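You operate a simulated robot arm through the tools that you are given. There is no shell and no other tool. Be economical: measure what you need, move in short steps, check, and stop when the job is done.

You run a simulated two-armed robot. Do the job below in one go: nothing can be reset, and whatever is moved stays where it is left.

## Task
Take the orange rag from the top of the prep table and lay it out flat on the end of the inspection table.

The check looks at the end state, three seconds after you hand in, the way a careful person would. Anything else that was tipped, shoved, dropped, spilled or broken makes it a failure.

## Robot
Two 7-joint arms with two-finger parallel grippers on one trunk, on a base that drives. Base frame: it is fixed to the floor where the robot stands at the start and does not move with it; the origin is under the middle of the robot, x ahead of it, y to its left, z up. Readings come in cm, rad, newtons and seconds.
The left shoulder is at the start at [5, 17.7, 110.4], the right one opposite. With the tool pointing down near the work surface each hand reaches from about 22 to 70 cm from the robot's upright axis, wherever it stands, measured 20 degrees to its own side. Places, roughly: end of the inspection table [210, 20, 80]. Payload 3.43 kg a hand.
The tool frame of a hand sits at the grasp point between the pads (the TCP): z along the fingers, y along the line on which they close. The tips reach 3.4 cm beyond it. Largest opening 12.8 cm; finger width 2.4, thickness 1.2; the body of the gripper, 4.8 by 13 cm, starts 9.6 cm behind the TCP.
Orientation is that of the tool frame in the base frame, as [roll, pitch, yaw] about the fixed x, y, z axes, in that order (R = Rz(yaw) Ry(pitch) Rx(roll)). With the fingers straight down and closing along the base's y, the tool's x points along the base's -x, its y along +y and its z along -z.

## Interface
- The arms move only by the tool send_rows. It takes "left_motion", "right_motion" or both (then of equal length, played together; a hand with none holds still); each is one flat list of numbers, 7 for each row, row after row: the shift along the tool's x, y, z in cm, then the turn, a rotation vector about the tool's x, y, z in degrees, then the finger opening in cm, from 0 to 12.8. In form: [tx, ty, tz, wx, wy, wz, gripper, tx, ty, tz, wx, wy, wz, gripper, ...]. A call has 1 to 8 rows; each row shifts and turns the commanded pose from where the row before left it, along the tool's axes as they then stand. A row lasts 0.2 s, in which the tool goes at most 5 cm and 0.15 rad; a call with a longer step from one row to the next is refused whole, and so is a gripper value outside its range. Where a pose cannot be reached the arm comes as near as it can. A force on the tool above 40 N (or 10 N above the force at the start of the call, whichever is more), or a blocked arm, ends the call early, and 0.2 s more pass. The fingers move at their own pace (about 10.8 cm/s each) and stop on an object; they squeeze with about 41 N. The grip force told is the motor's: it shows also when the fingers shut on nothing. Time passes only in rows, and 0.2 s behind the last, so rows that do not move let the fingers close. The reply holds the time, the measured pose of the TCP, the force on the tool along the base axes, the opening and the grip force, in the units named above and with some noise.
- Cameras (640 x 400 px; columns grow to the right, rows downward): "scene" is now at [15.87, 0.69, 127.28]; the picture's right is [-0.03, -1.00, 0.00], its down [-0.61, 0.02, -0.79] and it looks along [0.79, -0.03, -0.61] (base axes); focal length 266 px, centre (320, 200). "left" rides on the left gripper at [7.6, 1.1, -16] in its tool frame; the picture's right is [-0.15, 0.99, 0.00], its down [-0.88, -0.13, -0.46] and it looks along [-0.45, -0.07, 0.89] (tool axes); focal length 234 px, centre (320, 200). "right" rides on the right gripper at [7.6, -1.1, -16] in its tool frame; the picture's right is [0.15, 0.99, 0.00], its down [-0.88, 0.13, -0.46] and it looks along [-0.45, 0.07, 0.89] (tool axes); focal length 234 px, centre (320, 200). There is no depth. A picture from a camera that has moved, and an enlarged one, comes with that camera's place and axes in the base frame and with its lens. The place of the scene camera against the robot may be out by one fixed shift of up to 1.8 cm in any direction.
- grab_frame(camera): a new picture of that camera. No time passes.
- raise_lower(by): slides the trunk up (or, below 0, down) by that many cm; the arms and the scene camera ride with it, the base frame stays. It gives what a move gives, with no picture.
- base_move(legs): drives the robot by 1 to 6 legs, each [ahead, turn to the left] in cm and rad, along the robot's own axes; the way and the turn of a leg run together, so that a leg with both is an arc; at most 150 cm and 3.142 rad a leg. The arms and the cameras ride along, it lands a little off, and it stops where it bumps. It gives what a move gives.
- head_to(pan, tilt): turns the head with the scene camera to pan (to the left, within 1.396 rad either way) and tilt (down, from -0.506 to 1.204), counted from straight ahead of the robot. It gives what a move gives.
- zoom(camera, box): a new picture of the part [left, top, right, bottom] of that camera's present view, enlarged. No time passes.
- hand_in(): hands the job in; it is judged then, once.

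Work in short steps. Places have to be worked out from the pictures, the camera data and where the tool is seen: move nearer, look again, correct. Check each grasp and each placing, and mend what went wrong. You have 120 turns and 108 pictures in all, those below and enlarged ones among them. Open the grippers and draw the arms clear of the work before you hand the job in, unless the task says otherwise; then end with one line.

The tools are called as name(argument=value, ...) on one line, values as JSON. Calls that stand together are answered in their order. send_rows: Moves the arms, as the interface text tells. Its arguments: {"type":"object","properties":{"left_motion":{"type":"array"},"right_motion":{"type":"array"}},"required":[]} The other tools are called the same way: raise_lower (by) slides the trunk up or down; base_move (legs) drives the base; head_to (pan, tilt) turns the head that bears the scene camera; grab_frame (camera) takes a picture; zoom (camera, box) takes an enlarged picture of a part of a camera's view; hand_in () hands the job in.

At the start:

```text
t: 0.0
left_ee_pos: [50.26, 26.16, 104.46]
left_ee_rot: [3.139, -0.001, 3.138]
left_ft_force: [-0.9, 0.2, 0.3]
left_opening: 12.8
left_finger_force: 0.1
right_ee_pos: [44.73, -23.93, 102.18]
right_ee_rot: [-3.141, 0.0, 3.139]
right_ft_force: [-0.2, 0.4, 0.4]
right_opening: 12.79
right_finger_force: 0.0
trunk travel left (down, up): [-27.5, 12.6]
robot x, y, heading: [0.08, 0.17, -0.002]
head pan, tilt: [-0.033, 0.656]
```

scene: 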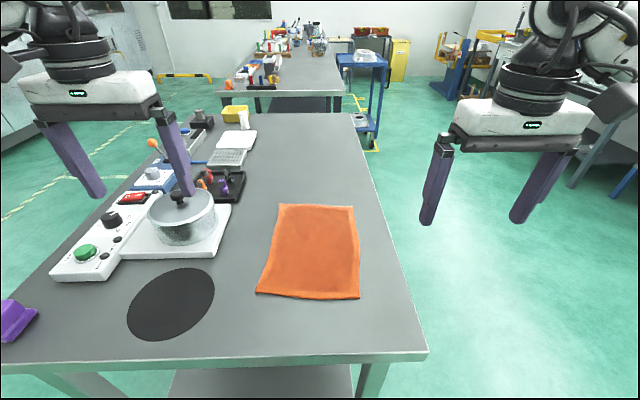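
right: 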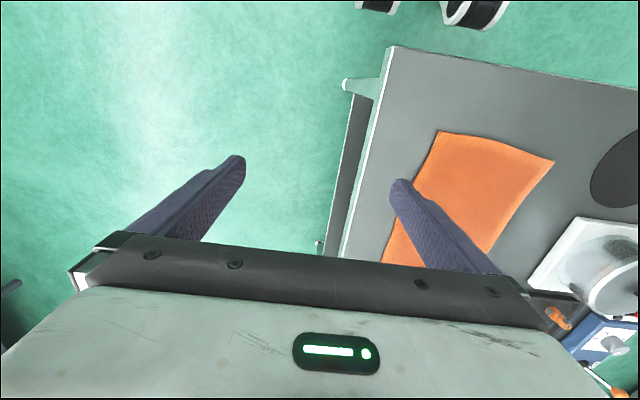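
left: 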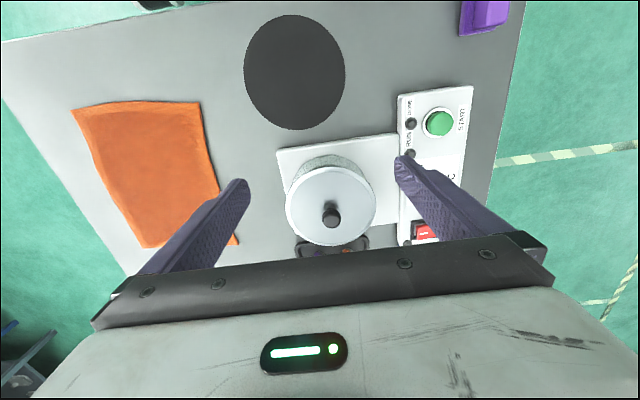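

I estimate the rag at about x 45–74, y −9–11 on the prep table. The inspection table's near end looks to be at x≈182, so I zoom in there and on the rag first.

zoom(camera="scene", box=[200, 10, 420, 150])

zoom(camera="scene", box=[220, 180, 440, 320])

```text
2.86 times, centred on (310, 80) of scene
camera zoom: at [15.87, 0.69, 127.28], right [-0.03, -1.0, 0.0], down [-0.61, 0.02, -0.79], along [0.79, -0.03, -0.61], focal length 760 px, centre (349, 543)
```

zoom: 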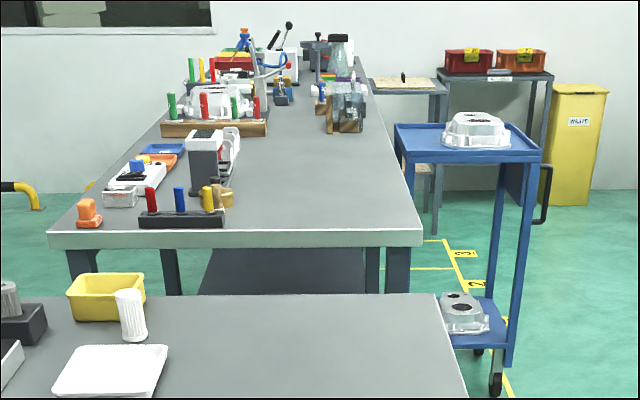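

```text
2.86 times, centred on (330, 250) of scene
camera zoom: at [15.87, 0.69, 127.28], right [-0.03, -1.0, 0.0], down [-0.61, 0.02, -0.79], along [0.79, -0.03, -0.61], focal length 760 px, centre (291, 57)
```

zoom: 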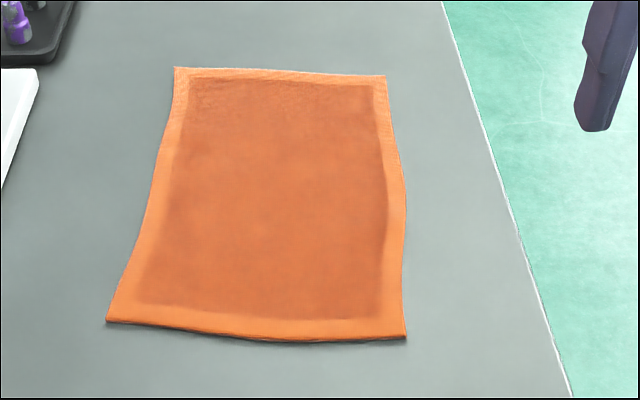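

Triangulating the rag's near corners from both hand cameras puts the surface nearer z≈85, with corners at about (42.2, 10.1) and (40.8, −7.9). I turn both hands 90° so they close along x, cameras outward.

send_rows(left_motion=[0, 0, 0, 0, 0, 8.2, 12.8, 0, 0, 0, 0, 0, 8.2, 12.8, 0, 0, 0, 0, 0, 8.2, 12.8, 0, 0, 0, 0, 0, 8.2, 12.8, 0, 0, 0, 0, 0, 8.2, 12.8, 0, 0, 0, 0, 0, 8.2, 12.8, 0, 0, 0, 0, 0, 8.2, 12.8, 0, 0, 0, 0, 0, 8.2, 12.8], right_motion=[0, 0, 0, 0, 0, -8.2, 12.8, 0, 0, 0, 0, 0, -8.2, 12.8, 0, 0, 0, 0, 0, -8.2, 12.8, 0, 0, 0, 0, 0, -8.2, 12.8, 0, 0, 0, 0, 0, -8.2, 12.8, 0, 0, 0, 0, 0, -8.2, 12.8, 0, 0, 0, 0, 0, -8.2, 12.8, 0, 0, 0, 0, 0, -8.2, 12.8])

send_rows(left_motion=[0, 0, 0, 0, 0, 8.2, 12.8, 0, 0, 0, 0, 0, 8.2, 12.8, 0, 0, 0, 0, 0, 8, 12.8], right_motion=[0, 0, 0, 0, 0, -8.2, 12.8, 0, 0, 0, 0, 0, -8.2, 12.8, 0, 0, 0, 0, 0, -8, 12.8])

```text
t: 1.8
left_ee_pos: [39.24, 17.4, 102.81]
left_ee_rot: [-3.141, -0.001, 1.991]
left_ft_force: [-0.1, 0.7, 0.2]
left_opening: 12.81
left_finger_force: 0.0
left hand out of reach, approached as far as the arm can: row 5, 6, 7, 8
right_ee_pos: [38.63, -18.8, 101.76]
right_ee_rot: [-3.139, 0.0, -2.002]
right_ft_force: [0.1, -0.7, 0.2]
right_opening: 12.81
right_finger_force: 0.0
right hand out of reach, approached as far as the arm can: row 6, 7, 8
trunk travel left (down, up): [-27.5, 12.6]
robot x, y, heading: [-0.05, 0.12, 0.002]
head pan, tilt: [-0.033, 0.656]
```

```text
t: 2.6
left_ee_pos: [30.52, 11.86, 102.03]
left_ee_rot: [3.138, 0.0, 1.569]
left_ft_force: [0.8, -0.1, 0.0]
left_opening: 12.78
left_finger_force: 0.0
left hand out of reach, approached as far as the arm can: row 1, 2, 3
right_ee_pos: [30.44, -12.86, 101.11]
right_ee_rot: [-3.14, -0.001, -1.575]
right_ft_force: [-0.1, -0.3, 0.2]
right_opening: 12.81
right_finger_force: 0.1
right hand out of reach, approached as far as the arm can: row 1, 2, 3
trunk travel left (down, up): [-27.5, 12.6]
robot x, y, heading: [-0.09, -0.12, -0.003]
head pan, tilt: [-0.033, 0.656]
```

At ±90° this way the reach collapses to x≈30. I turn back and past the start attitude the other way, to about 45° for a diagonal corner pinch.

send_rows(left_motion=[0, 0, 0, 0, 0, -8.5, 12.8, 0, 0, 0, 0, 0, -8.5, 12.8, 0, 0, 0, 0, 0, -8.5, 12.8, 0, 0, 0, 0, 0, -8.5, 12.8, 0, 0, 0, 0, 0, -8.5, 12.8, 0, 0, 0, 0, 0, -8.5, 12.8, 0, 0, 0, 0, 0, -8.5, 12.8, 0, 0, 0, 0, 0, -8.5, 12.8], right_motion=[0, 0, 0, 0, 0, 8.5, 12.8, 0, 0, 0, 0, 0, 8.5, 12.8, 0, 0, 0, 0, 0, 8.5, 12.8, 0, 0, 0, 0, 0, 8.5, 12.8, 0, 0, 0, 0, 0, 8.5, 12.8, 0, 0, 0, 0, 0, 8.5, 12.8, 0, 0, 0, 0, 0, 8.5, 12.8, 0, 0, 0, 0, 0, 8.5, 12.8])

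send_rows(left_motion=[0, 0, 0, 0, 0, -8.5, 12.8, 0, 0, 0, 0, 0, -8.5, 12.8, 0, 0, 0, 0, 0, -8.5, 12.8, 0, 0, 0, 0, 0, -8.5, 12.8, 0, 0, 0, 0, 0, -8.5, 12.8, 0, 0, 0, 0, 0, -8.5, 12.8, 0, 0, 0, 0, 0, -8.5, 12.8, 0, 0, 0, 0, 0, -7.5, 12.8], right_motion=[0, 0, 0, 0, 0, 8.5, 12.8, 0, 0, 0, 0, 0, 8.5, 12.8, 0, 0, 0, 0, 0, 8.5, 12.8, 0, 0, 0, 0, 0, 8.5, 12.8, 0, 0, 0, 0, 0, 8.5, 12.8, 0, 0, 0, 0, 0, 8.5, 12.8, 0, 0, 0, 0, 0, 8.5, 12.8, 0, 0, 0, 0, 0, 7.5, 12.8])

```text
t: 4.4
left_ee_pos: [30.62, 11.87, 101.95]
left_ee_rot: [-3.14, 0.0, 2.755]
left_ft_force: [0.2, 0.0, 0.0]
left_opening: 12.8
left_finger_force: 0.1
right_ee_pos: [30.41, -12.84, 101.12]
right_ee_rot: [-3.14, 0.0, -2.764]
right_ft_force: [0.0, -0.7, 0.4]
right_opening: 12.81
right_finger_force: 0.1
trunk travel left (down, up): [-27.5, 12.6]
robot x, y, heading: [0.56, -0.33, -0.003]
head pan, tilt: [-0.033, 0.656]
```

```text
t: 6.2
left_ee_pos: [30.66, 11.87, 102.11]
left_ee_rot: [-3.14, 0.001, -2.355]
left_ft_force: [0.4, -0.8, -0.2]
left_opening: 12.83
left_finger_force: 0.1
right_ee_pos: [30.43, -12.92, 101.08]
right_ee_rot: [3.14, -0.001, 2.35]
right_ft_force: [-0.4, 0.9, -0.1]
right_opening: 12.77
right_finger_force: 0.0
trunk travel left (down, up): [-27.5, 12.6]
robot x, y, heading: [-0.08, -0.25, -0.0]
head pan, tilt: [-0.033, 0.656]
```

The turn worked. I now shift both hands over the near corners and narrow the fingers to 5 cm.

send_rows(left_motion=[-2.5, -2.8, 0, 0, 0, 0, 8, -2.5, -2.8, 0, 0, 0, 0, 5, -2.4, -2.8, 0, 0, 0, 0, 5], right_motion=[-1.4, 3.5, 0, 0, 0, 0, 8, -1.4, 3.5, 0, 0, 0, 0, 5, -1.2, 3.4, 0, 0, 0, 0, 5])

grab_frame(camera="left")

grab_frame(camera="right")

grab_frame(camera="scene")

```text
t: 7.0
left_ee_pos: [41.71, 11.03, 102.21]
left_ee_rot: [-3.141, 0.0, -2.36]
left_ft_force: [-0.9, 0.3, 0.1]
left_opening: 5.01
left_finger_force: 0.1
right_ee_pos: [40.78, -8.39, 101.06]
right_ee_rot: [-3.141, 0.0, 2.354]
right_ft_force: [-0.3, -0.4, 1.0]
right_opening: 5.01
right_finger_force: 0.0
trunk travel left (down, up): [-27.5, 12.6]
robot x, y, heading: [-0.18, -0.02, -0.0]
head pan, tilt: [-0.033, 0.656]
```

```text
102 pictures are left
camera left: at [35.45, 6.55, 118.08], right [-0.59, 0.81, 0.0], down [0.72, 0.53, 0.45], along [0.37, 0.27, -0.89], focal length 234 px, centre (320, 200)
```

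left: 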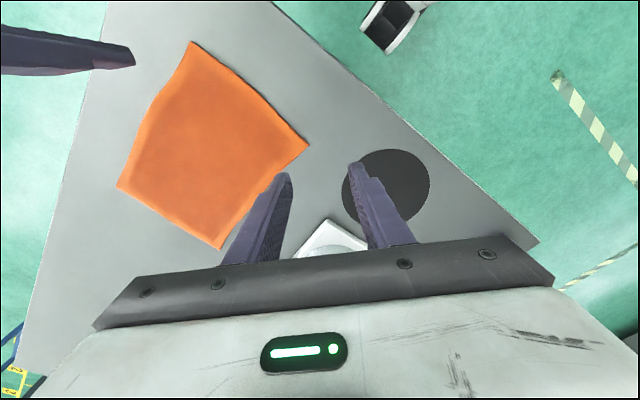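

```text
101 pictures are left
camera right: at [34.67, -3.7, 116.97], right [0.6, 0.8, 0.0], down [0.71, -0.53, 0.46], along [0.36, -0.27, -0.89], focal length 234 px, centre (320, 200)
```

right: 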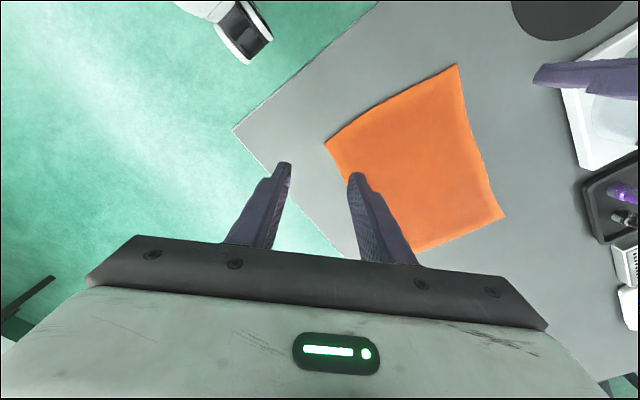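

```text
100 pictures are left
camera scene: at [15.92, 0.71, 127.26], right [-0.03, -1.0, 0.0], down [-0.61, 0.02, -0.79], along [0.79, -0.03, -0.61], focal length 266 px, centre (320, 200)
```

scene: 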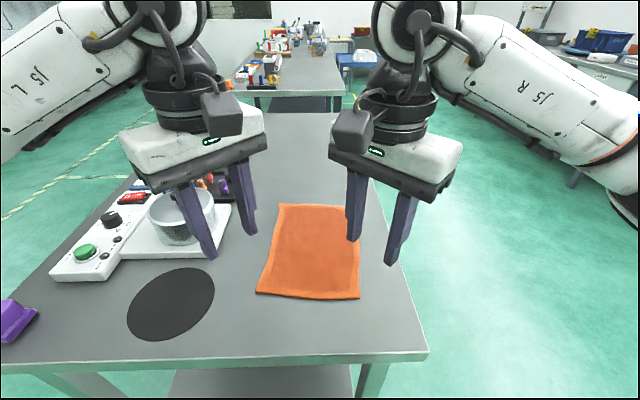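

Re-triangulated, the near-left corner is at about (42.9, 9.9) and the near-right at (41, −7.7), with the surface at z≈85.5. I move about 1 cm inside each corner and come down to TCP z≈92 for a closer look.

send_rows(left_motion=[0, -1.3, 3.4, 0, 0, 0, 5, 0, -1.35, 3.4, 0, 0, 0, 5, 0, 0, 3.4, 0, 0, 0, 5], right_motion=[0.2, 0.8, 3, 0, 0, 0, 5, 0.2, 0.8, 3, 0, 0, 0, 5, 0, 0, 3, 0, 0, 0, 5])

grab_frame(camera="left")

grab_frame(camera="right")

grab_frame(camera="scene")

```text
t: 7.8
left_ee_pos: [43.92, 9.15, 91.84]
left_ee_rot: [-3.14, -0.001, -2.359]
left_ft_force: [0.9, 0.5, 0.0]
left_opening: 4.99
left_finger_force: 0.0
right_ee_pos: [41.4, -7.02, 92.21]
right_ee_rot: [3.139, -0.001, 2.353]
right_ft_force: [0.9, -0.8, 0.2]
right_opening: 4.99
right_finger_force: 0.0
trunk travel left (down, up): [-27.5, 12.6]
robot x, y, heading: [-0.05, -0.3, -0.001]
head pan, tilt: [-0.033, 0.656]
```

```text
99 pictures are left
camera left: at [37.66, 4.67, 107.85], right [-0.59, 0.81, 0.0], down [0.72, 0.53, 0.46], along [0.37, 0.27, -0.89], focal length 234 px, centre (320, 200)
```

left: 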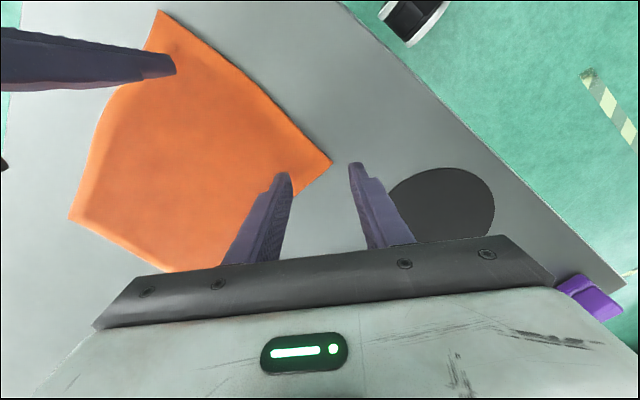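

```text
98 pictures are left
camera right: at [35.28, -2.36, 108.06], right [0.6, 0.8, 0.0], down [0.71, -0.53, 0.46], along [0.37, -0.27, -0.89], focal length 234 px, centre (320, 200)
```

right: 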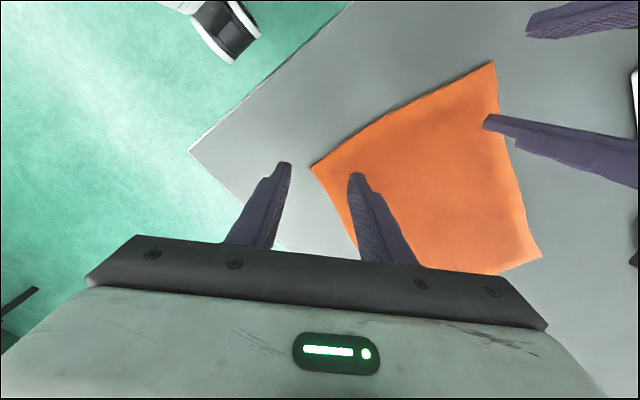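

```text
97 pictures are left
camera scene: at [15.88, 0.7, 127.28], right [-0.03, -1.0, 0.0], down [-0.61, 0.02, -0.79], along [0.79, -0.03, -0.61], focal length 266 px, centre (320, 200)
```

scene: 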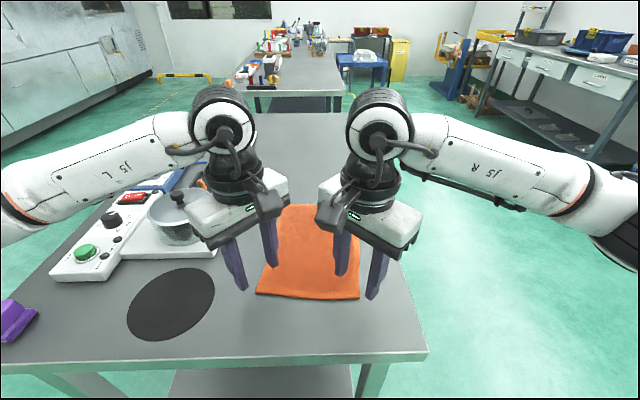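

Both views agree with the surface at z≈85.5, so the tips should touch at TCP ≈88.9. I descend gently toward contact.

send_rows(left_motion=[0, 0, 1.3, 0, 0, 0, 5, 0, 0, 1, 0, 0, 0, 5, 0, 0, 0.3, 0, 0, 0, 5, 0, 0, 0.2, 0, 0, 0, 5], right_motion=[0, 0.5, 1.5, 0, 0, 0, 5, 0, 0, 1.2, 0, 0, 0, 5, 0, 0, 0.3, 0, 0, 0, 5, 0, 0, 0.2, 0, 0, 0, 5])

```text
t: 8.8
left_ee_pos: [43.6, 9.27, 89.04]
left_ee_rot: [-3.141, -0.001, -2.361]
left_ft_force: [-0.2, 0.3, 0.7]
left_opening: 5.0
left_finger_force: 0.0
right_ee_pos: [41.7, -6.61, 88.99]
right_ee_rot: [-3.14, 0.0, 2.354]
right_ft_force: [0.9, 0.6, -0.3]
right_opening: 5.0
right_finger_force: 0.1
trunk travel left (down, up): [-27.5, 12.6]
robot x, y, heading: [-0.2, 0.01, 0.0]
head pan, tilt: [-0.033, 0.656]
```

No contact yet; I go on in 0.25 cm steps.

send_rows(left_motion=[0, 0, 0.25, 0, 0, 0, 5, 0, 0, 0.25, 0, 0, 0, 5], right_motion=[0, 0, 0.25, 0, 0, 0, 5, 0, 0, 0.25, 0, 0, 0, 5])

grab_frame(camera="left")

grab_frame(camera="right")

```text
t: 9.4
left_ee_pos: [43.75, 9.22, 88.73]
left_ee_rot: [-3.141, 0.001, -2.359]
left_ft_force: [0.1, 1.4, 6.7]
left_opening: 4.97
left_finger_force: 0.1
right_ee_pos: [41.8, -6.59, 88.61]
right_ee_rot: [3.138, 0.002, 2.351]
right_ft_force: [1.2, -1.5, 10.9]
right_opening: 5.02
right_finger_force: 0.3
trunk travel left (down, up): [-27.5, 12.6]
robot x, y, heading: [0.5, 0.1, -0.003]
head pan, tilt: [-0.033, 0.656]
```

```text
96 pictures are left
camera left: at [37.42, 4.66, 104.63], right [-0.59, 0.81, 0.0], down [0.72, 0.53, 0.46], along [0.37, 0.27, -0.89], focal length 234 px, centre (320, 200)
```

left: 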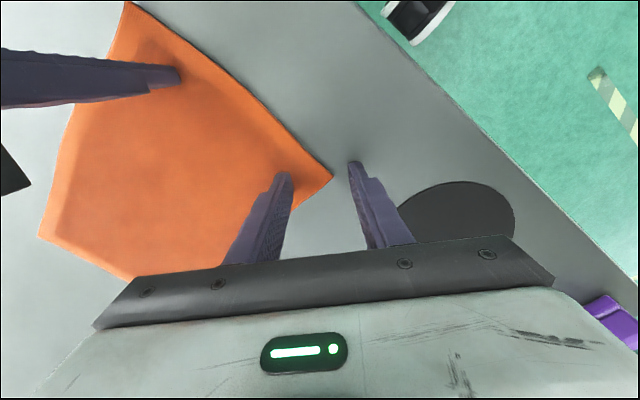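

```text
95 pictures are left
camera right: at [35.55, -2.05, 104.53], right [0.6, 0.8, 0.0], down [0.71, -0.53, 0.46], along [0.37, -0.27, -0.89], focal length 234 px, centre (320, 200)
```

right: 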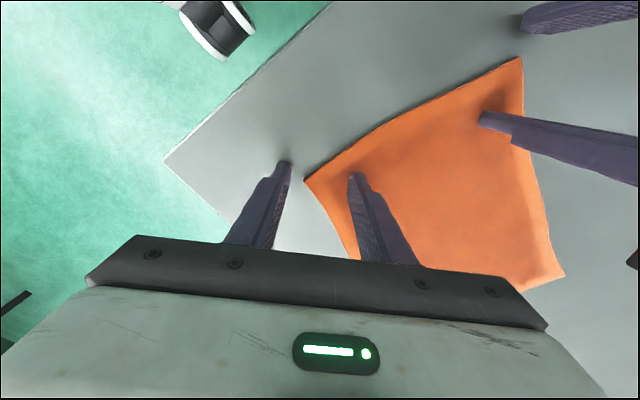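

Contact shows at TCP z≈88.7, about 7–11 N. I close both grippers here, then look.

send_rows(left_motion=[0, 0, 0.1, 0, 0, 0, 3, 0, 0, 0, 0, 0, 0, 1.5, 0, 0, 0, 0, 0, 0, 0, 0, 0, 0, 0, 0, 0, 0], right_motion=[0, 0, 0, 0, 0, 0, 3, 0, 0, 0, 0, 0, 0, 1.5, 0, 0, 0, 0, 0, 0, 0, 0, 0, 0, 0, 0, 0, 0])

grab_frame(camera="left")

grab_frame(camera="right")

```text
t: 10.4
left_ee_pos: [43.64, 9.08, 88.71]
left_ee_rot: [-3.134, 0.0, -2.362]
left_ft_force: [1.9, -13.5, 17.2]
left_opening: 0.28
left_finger_force: 37.7
right_ee_pos: [41.64, -6.5, 88.62]
right_ee_rot: [3.137, 0.0, 2.353]
right_ft_force: [4.6, 11.2, 18.1]
right_opening: 0.38
right_finger_force: 38.4
trunk travel left (down, up): [-27.5, 12.6]
robot x, y, heading: [0.07, 0.25, 0.003]
head pan, tilt: [-0.033, 0.656]
```

```text
94 pictures are left
camera left: at [37.36, 4.58, 104.59], right [-0.59, 0.81, -0.01], down [0.72, 0.53, 0.46], along [0.37, 0.27, -0.89], focal length 234 px, centre (320, 200)
```

left: 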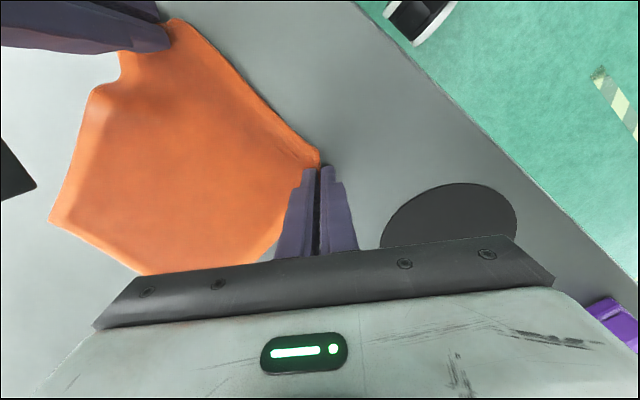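

```text
93 pictures are left
camera right: at [35.46, -2.03, 104.54], right [0.6, 0.8, 0.01], down [0.71, -0.54, 0.46], along [0.37, -0.27, -0.89], focal length 234 px, centre (320, 200)
```

right: 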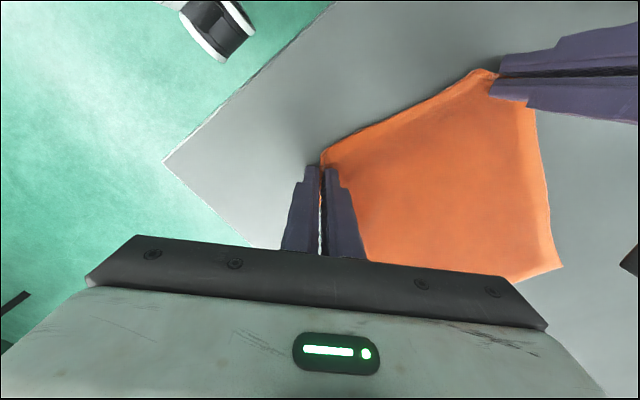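

Both grippers hold at openings of 0.28 and 0.38 cm, so cloth is pinched. I lift slowly 5 cm to see whether it holds.

send_rows(left_motion=[0, 0, -1, 0, 0, 0, 0, 0, 0, -2, 0, 0, 0, 0, 0, 0, -2, 0, 0, 0, 0, 0, 0, 0, 0, 0, 0, 0], right_motion=[0, 0, -1, 0, 0, 0, 0, 0, 0, -2, 0, 0, 0, 0, 0, 0, -2, 0, 0, 0, 0, 0, 0, 0, 0, 0, 0, 0])

grab_frame(camera="left")

grab_frame(camera="right")

grab_frame(camera="scene")

```text
t: 11.4
left_ee_pos: [43.62, 9.24, 93.67]
left_ee_rot: [3.139, 0.0, -2.361]
left_ft_force: [-0.3, -3.4, 0.0]
left_opening: 0.27
left_finger_force: 37.4
right_ee_pos: [41.75, -6.79, 93.59]
right_ee_rot: [-3.139, 0.0, 2.351]
right_ft_force: [0.6, 2.3, 1.0]
right_opening: 0.37
right_finger_force: 38.1
trunk travel left (down, up): [-27.5, 12.6]
robot x, y, heading: [0.14, -0.14, -0.001]
head pan, tilt: [-0.033, 0.656]
```

```text
92 pictures are left
camera left: at [37.4, 4.72, 109.43], right [-0.59, 0.8, 0.0], down [0.72, 0.53, 0.45], along [0.37, 0.27, -0.89], focal length 234 px, centre (320, 200)
```

left: 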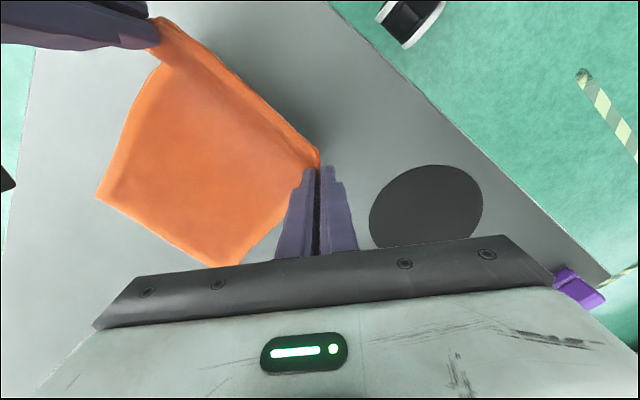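

```text
91 pictures are left
camera right: at [35.69, -2.21, 109.48], right [0.6, 0.8, 0.0], down [0.71, -0.53, 0.46], along [0.36, -0.27, -0.89], focal length 234 px, centre (320, 200)
```

right: 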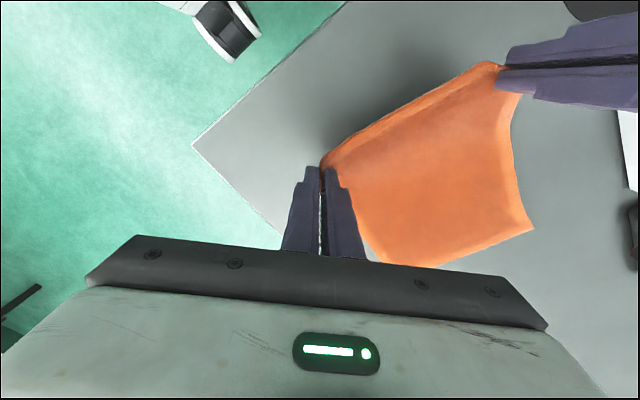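

```text
90 pictures are left
camera scene: at [15.87, 0.7, 127.27], right [-0.03, -1.0, 0.0], down [-0.61, 0.02, -0.79], along [0.79, -0.03, -0.61], focal length 266 px, centre (320, 200)
```

scene: 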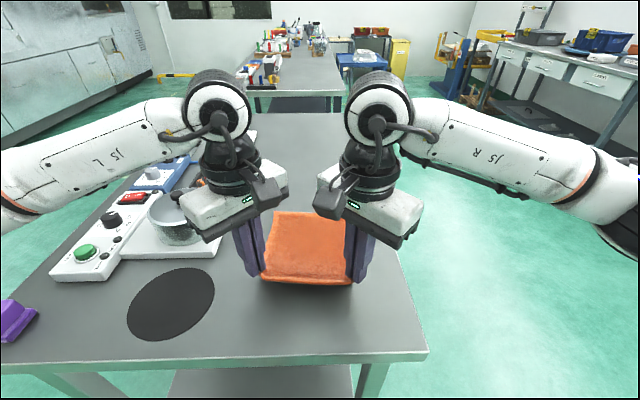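

Both corners are held and the near edge comes up cleanly. I lift 10 cm more with the arms and raise the trunk so the rag hangs clear.

send_rows(left_motion=[0, 0, -2.5, 0, 0, 0, 0, 0, 0, -2.5, 0, 0, 0, 0, 0, 0, -2.5, 0, 0, 0, 0, 0, 0, -2.5, 0, 0, 0, 0], right_motion=[0, 0, -2.5, 0, 0, 0, 0, 0, 0, -2.5, 0, 0, 0, 0, 0, 0, -2.5, 0, 0, 0, 0, 0, 0, -2.5, 0, 0, 0, 0])

raise_lower(by=12)

grab_frame(camera="scene")

```text
t: 12.4
left_ee_pos: [43.75, 9.2, 103.64]
left_ee_rot: [3.141, -0.001, -2.362]
left_ft_force: [-0.6, -1.3, 1.0]
left_opening: 0.27
left_finger_force: 37.5
right_ee_pos: [41.72, -6.63, 103.59]
right_ee_rot: [-3.141, 0.0, 2.351]
right_ft_force: [-0.1, 1.5, 0.2]
right_opening: 0.32
right_finger_force: 37.6
trunk travel left (down, up): [-27.5, 12.6]
robot x, y, heading: [-0.13, 0.31, 0.0]
head pan, tilt: [-0.033, 0.656]
```

```text
t: 13.9
left_ee_pos: [43.87, 9.3, 115.52]
left_ee_rot: [3.141, 0.0, -2.36]
left_ft_force: [0.4, -2.7, -0.5]
left_opening: 0.27
left_finger_force: 37.4
right_ee_pos: [41.77, -6.61, 115.47]
right_ee_rot: [3.141, 0.0, 2.352]
right_ft_force: [0.2, 2.4, 0.1]
right_opening: 0.33
right_finger_force: 37.9
trunk travel left (down, up): [-39.5, 0.6]
robot x, y, heading: [0.09, 0.06, -0.005]
head pan, tilt: [-0.033, 0.656]
```

```text
89 pictures are left
camera scene: at [15.89, 0.7, 139.27], right [-0.03, -1.0, 0.0], down [-0.61, 0.02, -0.79], along [0.79, -0.03, -0.61], focal length 266 px, centre (320, 200)
```

scene: 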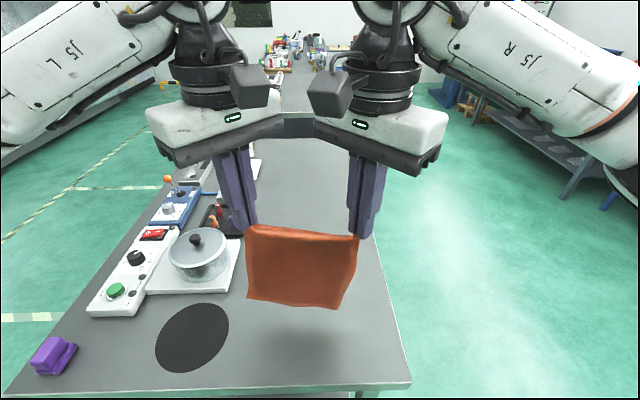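

The rag hangs flat and clear. I back off 25 cm, turn right and look down the lane beside the tables.

base_move(legs=[[-25, 0], [0, -1.571]])

grab_frame(camera="scene")

```text
t: 19.6
left_ee_pos: [-15.83, -43.79, 115.51]
left_ee_rot: [3.141, 0.001, 2.36]
left_ft_force: [-1.5, 0.7, 0.3]
left_opening: 0.24
left_finger_force: 37.1
right_ee_pos: [-31.81, -41.75, 115.62]
right_ee_rot: [-3.141, 0.0, 0.788]
right_ft_force: [1.6, -0.7, 0.0]
right_opening: 0.24
right_finger_force: 37.5
trunk travel left (down, up): [-39.5, 0.6]
robot x, y, heading: [-25.73, -0.2, -1.563]
head pan, tilt: [-0.033, 0.656]
```

```text
88 pictures are left
camera scene: at [-25.42, -14.69, 139.28], right [-1.0, 0.03, 0.0], down [0.02, 0.61, -0.79], along [-0.02, -0.79, -0.61], focal length 266 px, centre (320, 200)
```

scene: 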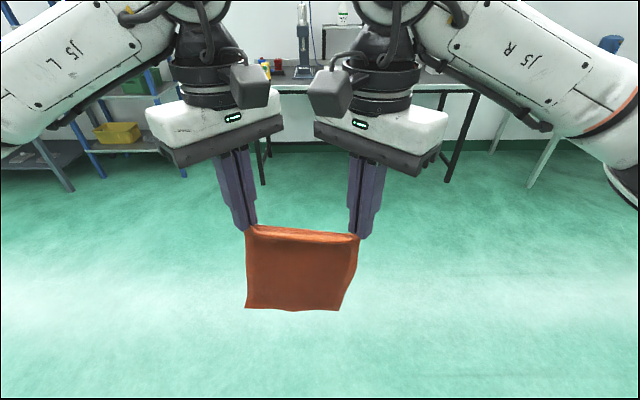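

The grip is steady and the floor ahead is free. I go ahead 70 cm, turn left, and look along the lane.

base_move(legs=[[70, 0], [0, 1.563]])

head_to(pan=0.1, tilt=0.4)

grab_frame(camera="scene")

```text
t: 27.2
left_ee_pos: [17.92, -58.77, 115.53]
left_ee_rot: [3.141, -0.001, -2.357]
left_ft_force: [-0.7, -0.2, -0.6]
left_opening: 0.24
left_finger_force: 37.0
right_ee_pos: [16.0, -74.56, 115.47]
right_ee_rot: [3.141, -0.001, 2.357]
right_ft_force: [0.3, 0.4, 0.3]
right_opening: 0.24
right_finger_force: 37.1
trunk travel left (down, up): [-39.5, 0.6]
robot x, y, heading: [-25.76, -68.34, -0.002]
head pan, tilt: [-0.033, 0.656]
```

```text
t: 27.9
left_ee_pos: [18.08, -58.69, 115.42]
left_ee_rot: [3.141, 0.0, -2.357]
left_ft_force: [-0.6, -1.0, -0.2]
left_opening: 0.25
left_finger_force: 36.8
right_ee_pos: [16.09, -74.67, 115.49]
right_ee_rot: [3.142, 0.002, 2.356]
right_ft_force: [0.6, 1.1, 0.1]
right_opening: 0.24
right_finger_force: 37.3
trunk travel left (down, up): [-39.5, 0.6]
robot x, y, heading: [-25.65, -68.16, 0.004]
head pan, tilt: [0.099, 0.4]
```

```text
87 pictures are left
camera scene: at [-9.3, -66.18, 141.59], right [0.1, -0.99, 0.0], down [-0.39, -0.04, -0.92], along [0.92, 0.09, -0.39], focal length 266 px, centre (320, 200)
```

scene: 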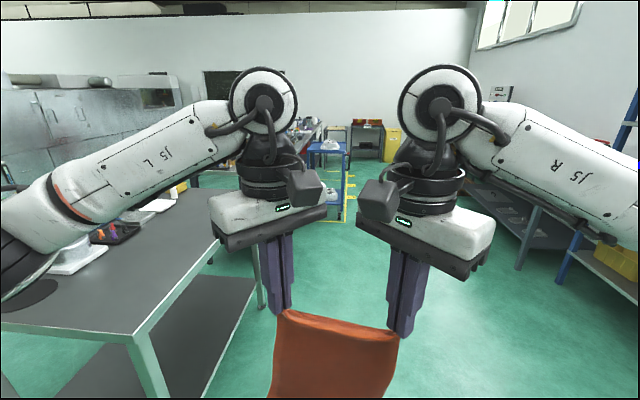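

The lane ahead is clear up to the blue cart, which is far off at x≈265. I drive 145 cm ahead and look again.

base_move(legs=[[145, 0]])

head_to(pan=0.5, tilt=0.5)

grab_frame(camera="scene")

```text
t: 35.2
left_ee_pos: [164.63, -58.72, 115.5]
left_ee_rot: [-3.141, 0.0, -2.361]
left_ft_force: [-0.5, -1.4, 0.1]
left_opening: 0.26
left_finger_force: 37.4
right_ee_pos: [162.51, -74.62, 115.48]
right_ee_rot: [-3.141, -0.001, 2.352]
right_ft_force: [-0.1, 1.0, 0.0]
right_opening: 0.23
right_finger_force: 36.9
trunk travel left (down, up): [-39.5, 0.6]
robot x, y, heading: [120.52, -67.9, 0.0]
head pan, tilt: [0.099, 0.4]
```

```text
t: 36.1
left_ee_pos: [164.67, -58.64, 115.38]
left_ee_rot: [-3.142, -0.001, -2.361]
left_ft_force: [0.3, -1.8, -0.5]
left_opening: 0.26
left_finger_force: 37.3
right_ee_pos: [162.47, -74.51, 115.5]
right_ee_rot: [-3.141, -0.001, 2.351]
right_ft_force: [-0.5, 1.8, -0.4]
right_opening: 0.24
right_finger_force: 36.6
trunk travel left (down, up): [-39.5, 0.6]
robot x, y, heading: [120.49, -67.97, 0.005]
head pan, tilt: [0.499, 0.499]
```

```text
86 pictures are left
camera scene: at [135.97, -62.58, 140.68], right [0.48, -0.88, 0.0], down [-0.42, -0.23, -0.88], along [0.77, 0.42, -0.48], focal length 266 px, centre (320, 200)
```

scene: 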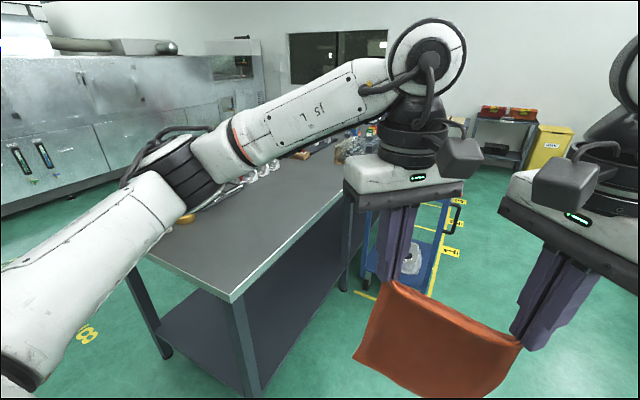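

The inspection table's near-right corner is at about (168, −19), z≈85, and the cart starts at x≈266. I drive to x≈200, turn left to face the table, and look.

base_move(legs=[[78, 0], [0, 1.566]])

head_to(pan=0, tilt=0.65)

grab_frame(camera="scene")

grab_frame(camera="left")

grab_frame(camera="right")

```text
t: 44.0
left_ee_pos: [187.16, -24.04, 115.59]
left_ee_rot: [-3.14, -0.001, -0.787]
left_ft_force: [1.2, 0.0, 0.6]
left_opening: 0.23
left_finger_force: 37.2
right_ee_pos: [203.04, -26.12, 115.39]
right_ee_rot: [3.141, 0.0, -2.36]
right_ft_force: [-0.8, -0.2, -0.3]
right_opening: 0.22
right_finger_force: 36.8
trunk travel left (down, up): [-39.5, 0.6]
robot x, y, heading: [196.28, -67.91, 1.575]
head pan, tilt: [0.499, 0.499]
```

```text
t: 44.9
left_ee_pos: [187.14, -24.08, 115.65]
left_ee_rot: [-3.141, 0.0, -0.788]
left_ft_force: [1.7, -0.2, -0.6]
left_opening: 0.23
left_finger_force: 36.9
right_ee_pos: [203.1, -26.14, 115.53]
right_ee_rot: [-3.14, 0.0, -2.358]
right_ft_force: [-0.8, 0.2, -0.7]
right_opening: 0.24
right_finger_force: 37.0
trunk travel left (down, up): [-39.5, 0.6]
robot x, y, heading: [196.35, -67.66, 1.573]
head pan, tilt: [0.0, 0.649]
```

```text
85 pictures are left
camera scene: at [196.65, -51.2, 139.35], right [1.0, 0.0, 0.0], down [0.0, -0.6, -0.8], along [0.0, 0.8, -0.6], focal length 266 px, centre (320, 200)
```

scene: 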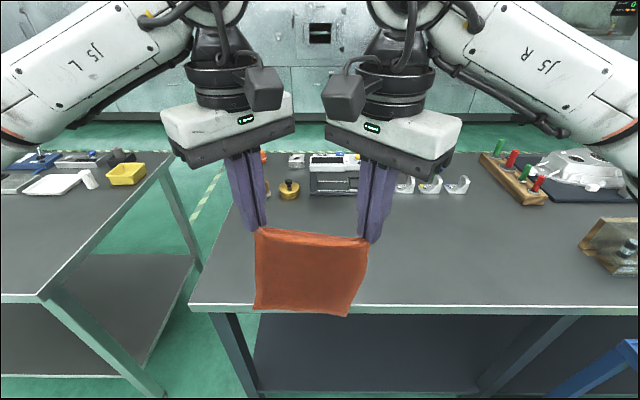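

```text
84 pictures are left
camera left: at [191.68, -30.29, 131.5], right [-0.8, -0.59, 0.0], down [-0.53, 0.72, 0.46], along [-0.27, 0.37, -0.89], focal length 234 px, centre (320, 200)
```

left: 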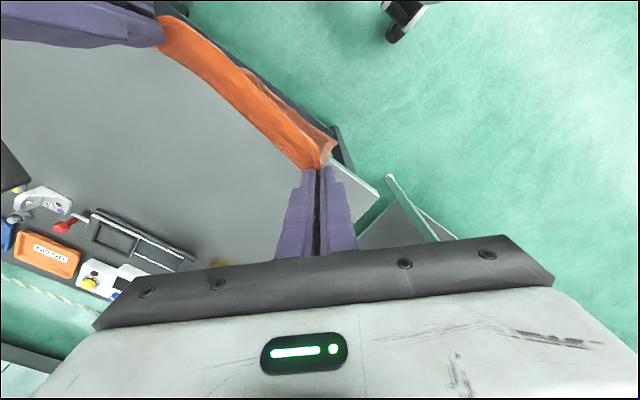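

```text
83 pictures are left
camera right: at [198.45, -32.26, 131.39], right [-0.8, 0.6, 0.0], down [0.53, 0.71, 0.46], along [0.27, 0.36, -0.89], focal length 234 px, centre (320, 200)
```

right: 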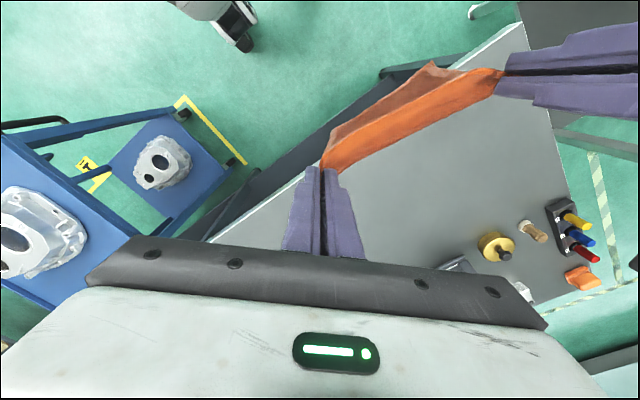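

The table edge is at y≈−18, and the far-side objects start at y≈25, leaving clear space between. I drive 17 cm nearer; the rag bottom at z≈93 clears the top.

base_move(legs=[[17, 0]])

grab_frame(camera="scene")

```text
t: 46.4
left_ee_pos: [187.09, -6.94, 115.53]
left_ee_rot: [3.14, 0.0, -0.789]
left_ft_force: [0.8, -0.2, 0.7]
left_opening: 0.23
left_finger_force: 37.6
right_ee_pos: [202.89, -8.93, 115.52]
right_ee_rot: [3.14, -0.001, -2.359]
right_ft_force: [-0.9, -0.2, -0.4]
right_opening: 0.22
right_finger_force: 37.5
trunk travel left (down, up): [-39.5, 0.6]
robot x, y, heading: [196.37, -50.73, 1.57]
head pan, tilt: [0.0, 0.649]
```

```text
82 pictures are left
camera scene: at [196.62, -34.01, 139.33], right [1.0, 0.0, 0.0], down [0.0, -0.61, -0.8], along [0.0, 0.8, -0.61], focal length 266 px, centre (320, 200)
```

scene: 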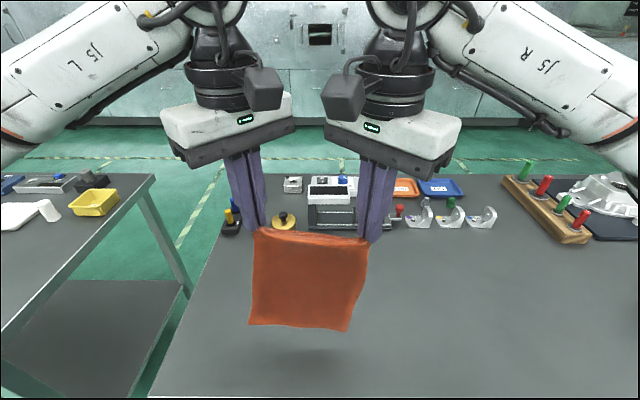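

Objects on the far side start at y≈21.5. I reach both hands out to y≈15 with x shifted +4, keeping the height.

send_rows(left_motion=[-2.13, -3.06, 0, 0, 0, 0, 0, -2.13, -3.06, 0, 0, 0, 0, 0, -2.13, -3.06, 0, 0, 0, 0, 0, -2.13, -3.06, 0, 0, 0, 0, 0, -2.13, -3.06, 0, 0, 0, 0, 0, -2.13, -3.06, 0, 0, 0, 0, 0, 0, 0, 0, 0, 0, 0, 0], right_motion=[-3.34, 2.32, 0, 0, 0, 0, 0, -3.34, 2.32, 0, 0, 0, 0, 0, -3.34, 2.32, 0, 0, 0, 0, 0, -3.34, 2.32, 0, 0, 0, 0, 0, -3.34, 2.32, 0, 0, 0, 0, 0, -3.34, 2.32, 0, 0, 0, 0, 0, 0, 0, 0, 0, 0, 0, 0])

grab_frame(camera="scene")

```text
t: 48.0
left_ee_pos: [189.74, 10.54, 114.88]
left_ee_rot: [-3.138, -0.001, -0.791]
left_ft_force: [13.5, 1.5, -0.8]
left_opening: 0.28
left_finger_force: 37.3
left hand out of reach, approached as far as the arm can: row 5, 6
right_ee_pos: [207.03, 11.69, 115.26]
right_ee_rot: [3.141, -0.001, -2.351]
right_ft_force: [-14.0, -1.7, 0.2]
right_opening: 0.27
right_finger_force: 37.0
right hand out of reach, approached as far as the arm can: row 6
trunk travel left (down, up): [-39.5, 0.6]
robot x, y, heading: [196.19, -50.57, 1.567]
head pan, tilt: [0.0, 0.649]
```

```text
81 pictures are left
camera scene: at [196.51, -34.13, 139.35], right [1.0, 0.0, 0.0], down [0.0, -0.6, -0.8], along [0.0, 0.8, -0.6], focal length 266 px, centre (320, 200)
```

scene: 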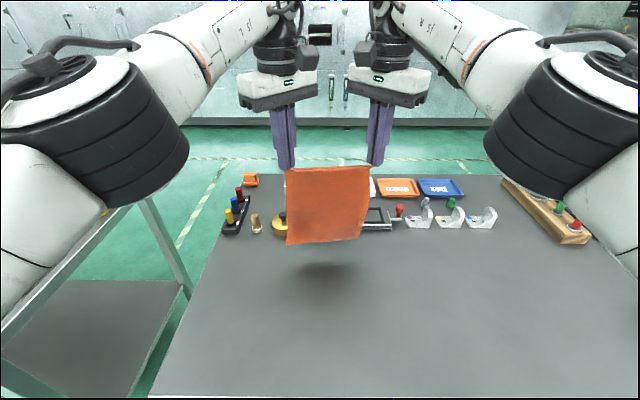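

The hands stopped at y≈11, the reach limit at that height, and the cloth is stretched with about 14 N. I lower 5 cm, relax the spacing by 0.9 cm, and reach another 3 cm.

send_rows(left_motion=[0.35, -0.35, 1.7, 0, 0, 0, 0, 0, 0, 1.7, 0, 0, 0, 0, 0, 0, 1.6, 0, 0, 0, 0, -1.24, -1.22, 0, 0, 0, 0, 0, -1.24, -1.22, 0, 0, 0, 0, 0, 0, 0, 0, 0, 0, 0, 0], right_motion=[0.28, 0.28, 1.7, 0, 0, 0, 0, 0, 0, 1.7, 0, 0, 0, 0, 0, 0, 1.6, 0, 0, 0, 0, -0.88, 0.89, 0, 0, 0, 0, 0, -0.88, 0.89, 0, 0, 0, 0, 0, 0, 0, 0, 0, 0, 0, 0])

grab_frame(camera="scene")

```text
t: 49.4
left_ee_pos: [189.38, 12.02, 109.64]
left_ee_rot: [-3.138, -0.003, -0.791]
left_ft_force: [16.5, 2.3, 0.1]
left_opening: 0.27
left_finger_force: 37.3
left hand out of reach, approached as far as the arm can: row 2, 4, 5
right_ee_pos: [207.03, 12.83, 110.01]
right_ee_rot: [3.139, -0.003, -2.354]
right_ft_force: [-17.6, -1.6, -0.1]
right_opening: 0.26
right_finger_force: 37.4
right hand out of reach, approached as far as the arm can: row 5
trunk travel left (down, up): [-39.5, 0.6]
robot x, y, heading: [196.72, -50.74, 1.57]
head pan, tilt: [0.0, 0.649]
```

```text
80 pictures are left
camera scene: at [196.6, -34.09, 139.35], right [1.0, 0.0, 0.0], down [0.0, -0.6, -0.8], along [0.0, 0.8, -0.6], focal length 266 px, centre (320, 200)
```

scene: 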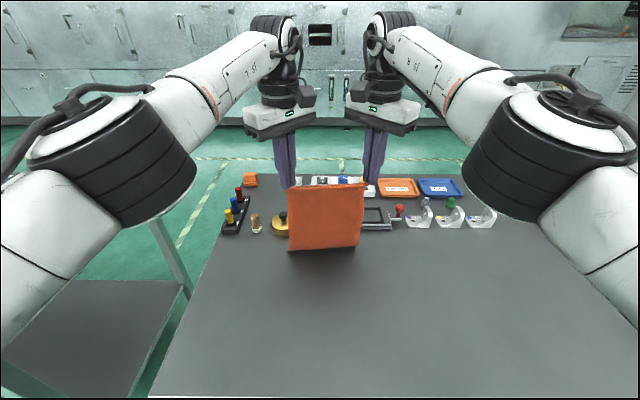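

The spacing drifted to 17.6 cm with 17 N of tension. I bring the hands 1.3 cm together, lower 2 cm, and look.

send_rows(left_motion=[0.42, -0.42, 1, 0, 0, 0, 0, 0, 0, 1, 0, 0, 0, 0, 0, 0, 0, 0, 0, 0, 0], right_motion=[0.5, 0.5, 1, 0, 0, 0, 0, 0, 0, 1, 0, 0, 0, 0, 0, 0, 0, 0, 0, 0, 0])

zoom(camera="scene", box=[220, 140, 460, 290])

grab_frame(camera="left")

```text
t: 50.2
left_ee_pos: [189.87, 12.0, 107.57]
left_ee_rot: [3.141, -0.001, -0.784]
left_ft_force: [6.0, -0.7, 0.3]
left_opening: 0.25
left_finger_force: 37.4
right_ee_pos: [206.69, 12.81, 108.24]
right_ee_rot: [3.141, 0.001, -2.361]
right_ft_force: [-6.0, -0.4, 0.0]
right_opening: 0.24
right_finger_force: 37.6
trunk travel left (down, up): [-39.5, 0.6]
robot x, y, heading: [196.27, -50.64, 1.574]
head pan, tilt: [0.0, 0.649]
```

```text
2.67 times, centred on (340, 215) of scene
camera zoom: at [196.6, -34.11, 139.35], right [1.0, 0.0, 0.0], down [0.0, -0.6, -0.8], along [0.0, 0.8, -0.6], focal length 709 px, centre (267, 160)
```

zoom: 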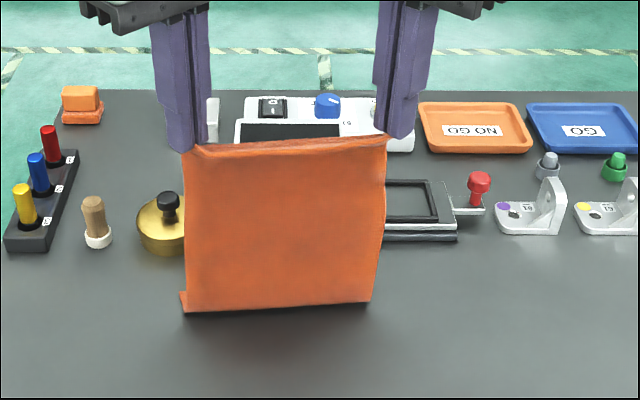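

```text
78 pictures are left
camera left: at [194.41, 5.78, 123.43], right [-0.8, -0.6, 0.0], down [-0.53, 0.71, 0.46], along [-0.27, 0.37, -0.89], focal length 234 px, centre (320, 200)
```

left: 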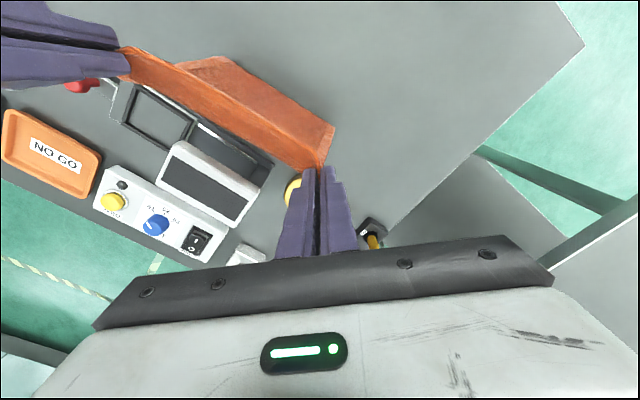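

The far edge is just about at the table. I begin the lay-down: lower 1 cm and draw back 1 cm per row, toward the robot.

send_rows(left_motion=[0.71, 0.705, 1, 0, 0, 0, 0, 0.71, 0.705, 1, 0, 0, 0, 0, 0.71, 0.705, 1, 0, 0, 0, 0, 0.71, 0.705, 1, 0, 0, 0, 0, 0, 0, 0, 0, 0, 0, 0], right_motion=[0.8, -0.8, 1.1, 0, 0, 0, 0, 0.8, -0.8, 1.1, 0, 0, 0, 0, 0.8, -0.8, 1.1, 0, 0, 0, 0, 0.8, -0.8, 1.1, 0, 0, 0, 0, 0, 0, 0, 0, 0, 0, 0])

zoom(camera="scene", box=[220, 140, 460, 290])

grab_frame(camera="left")

```text
t: 51.4
left_ee_pos: [190.05, 8.01, 103.48]
left_ee_rot: [-3.141, -0.001, -0.788]
left_ft_force: [4.1, 0.5, 0.5]
left_opening: 0.24
left_finger_force: 37.0
right_ee_pos: [206.73, 8.24, 103.61]
right_ee_rot: [3.141, 0.0, -2.357]
right_ft_force: [-5.4, -0.5, -0.1]
right_opening: 0.24
right_finger_force: 36.6
trunk travel left (down, up): [-39.5, 0.6]
robot x, y, heading: [196.36, -50.76, 1.572]
head pan, tilt: [0.0, 0.649]
```

```text
2.67 times, centred on (340, 215) of scene
camera zoom: at [196.62, -34.09, 139.34], right [1.0, 0.0, 0.0], down [0.0, -0.6, -0.8], along [0.0, 0.8, -0.6], focal length 709 px, centre (267, 160)
```

zoom: 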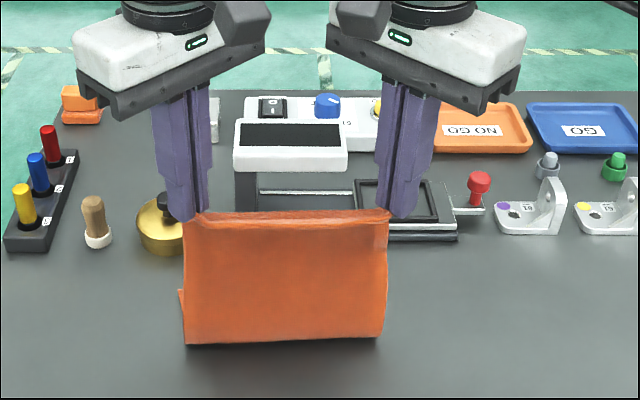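

```text
76 pictures are left
camera left: at [194.55, 1.9, 119.45], right [-0.8, -0.59, 0.0], down [-0.53, 0.72, 0.46], along [-0.27, 0.37, -0.89], focal length 234 px, centre (320, 200)
```

left: 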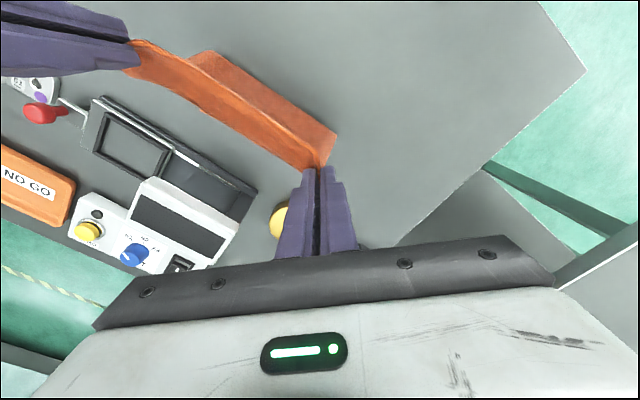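

A laid part now runs behind (far edge at y≈15) with the fold in front, as wanted. I continue with slightly more draw-back than lowering.

send_rows(left_motion=[0.92, 0.92, 1, 0, 0, 0, 0, 0.92, 0.92, 1, 0, 0, 0, 0, 0.92, 0.92, 1, 0, 0, 0, 0, 0.92, 0.92, 1, 0, 0, 0, 0, 0, 0, 0, 0, 0, 0, 0], right_motion=[0.92, -0.92, 1, 0, 0, 0, 0, 0.92, -0.92, 1, 0, 0, 0, 0, 0.92, -0.92, 1, 0, 0, 0, 0, 0.92, -0.92, 1, 0, 0, 0, 0, 0, 0, 0, 0, 0, 0, 0])

zoom(camera="scene", box=[220, 140, 460, 290])

grab_frame(camera="left")

```text
t: 52.6
left_ee_pos: [189.96, 2.84, 99.44]
left_ee_rot: [-3.141, 0.0, -0.787]
left_ft_force: [2.9, 0.6, -0.2]
left_opening: 0.26
left_finger_force: 37.3
right_ee_pos: [206.47, 3.13, 99.62]
right_ee_rot: [3.14, -0.001, -2.358]
right_ft_force: [-3.4, -0.5, -0.4]
right_opening: 0.23
right_finger_force: 36.9
trunk travel left (down, up): [-39.5, 0.6]
robot x, y, heading: [196.31, -50.77, 1.573]
head pan, tilt: [0.0, 0.649]
```

```text
2.67 times, centred on (340, 215) of scene
camera zoom: at [196.62, -34.08, 139.34], right [1.0, 0.0, 0.0], down [0.0, -0.6, -0.8], along [0.0, 0.8, -0.6], focal length 709 px, centre (267, 160)
```

zoom: 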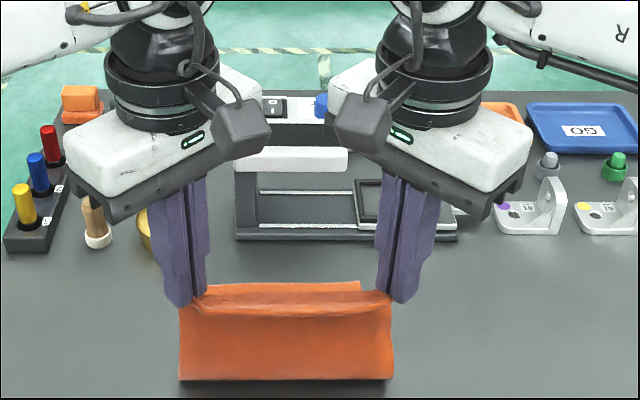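

```text
74 pictures are left
camera left: at [194.52, -3.38, 115.42], right [-0.8, -0.59, 0.0], down [-0.53, 0.72, 0.46], along [-0.27, 0.37, -0.89], focal length 234 px, centre (320, 200)
```

left: 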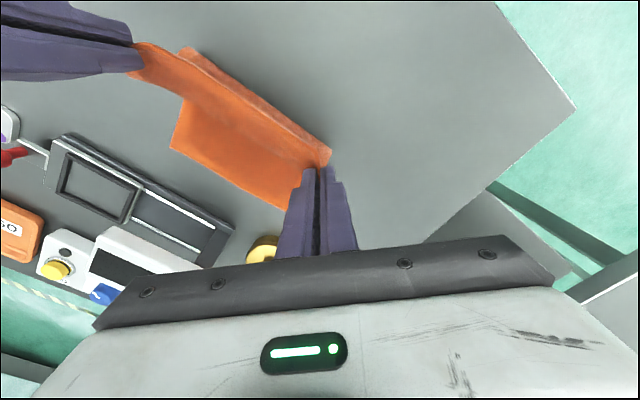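

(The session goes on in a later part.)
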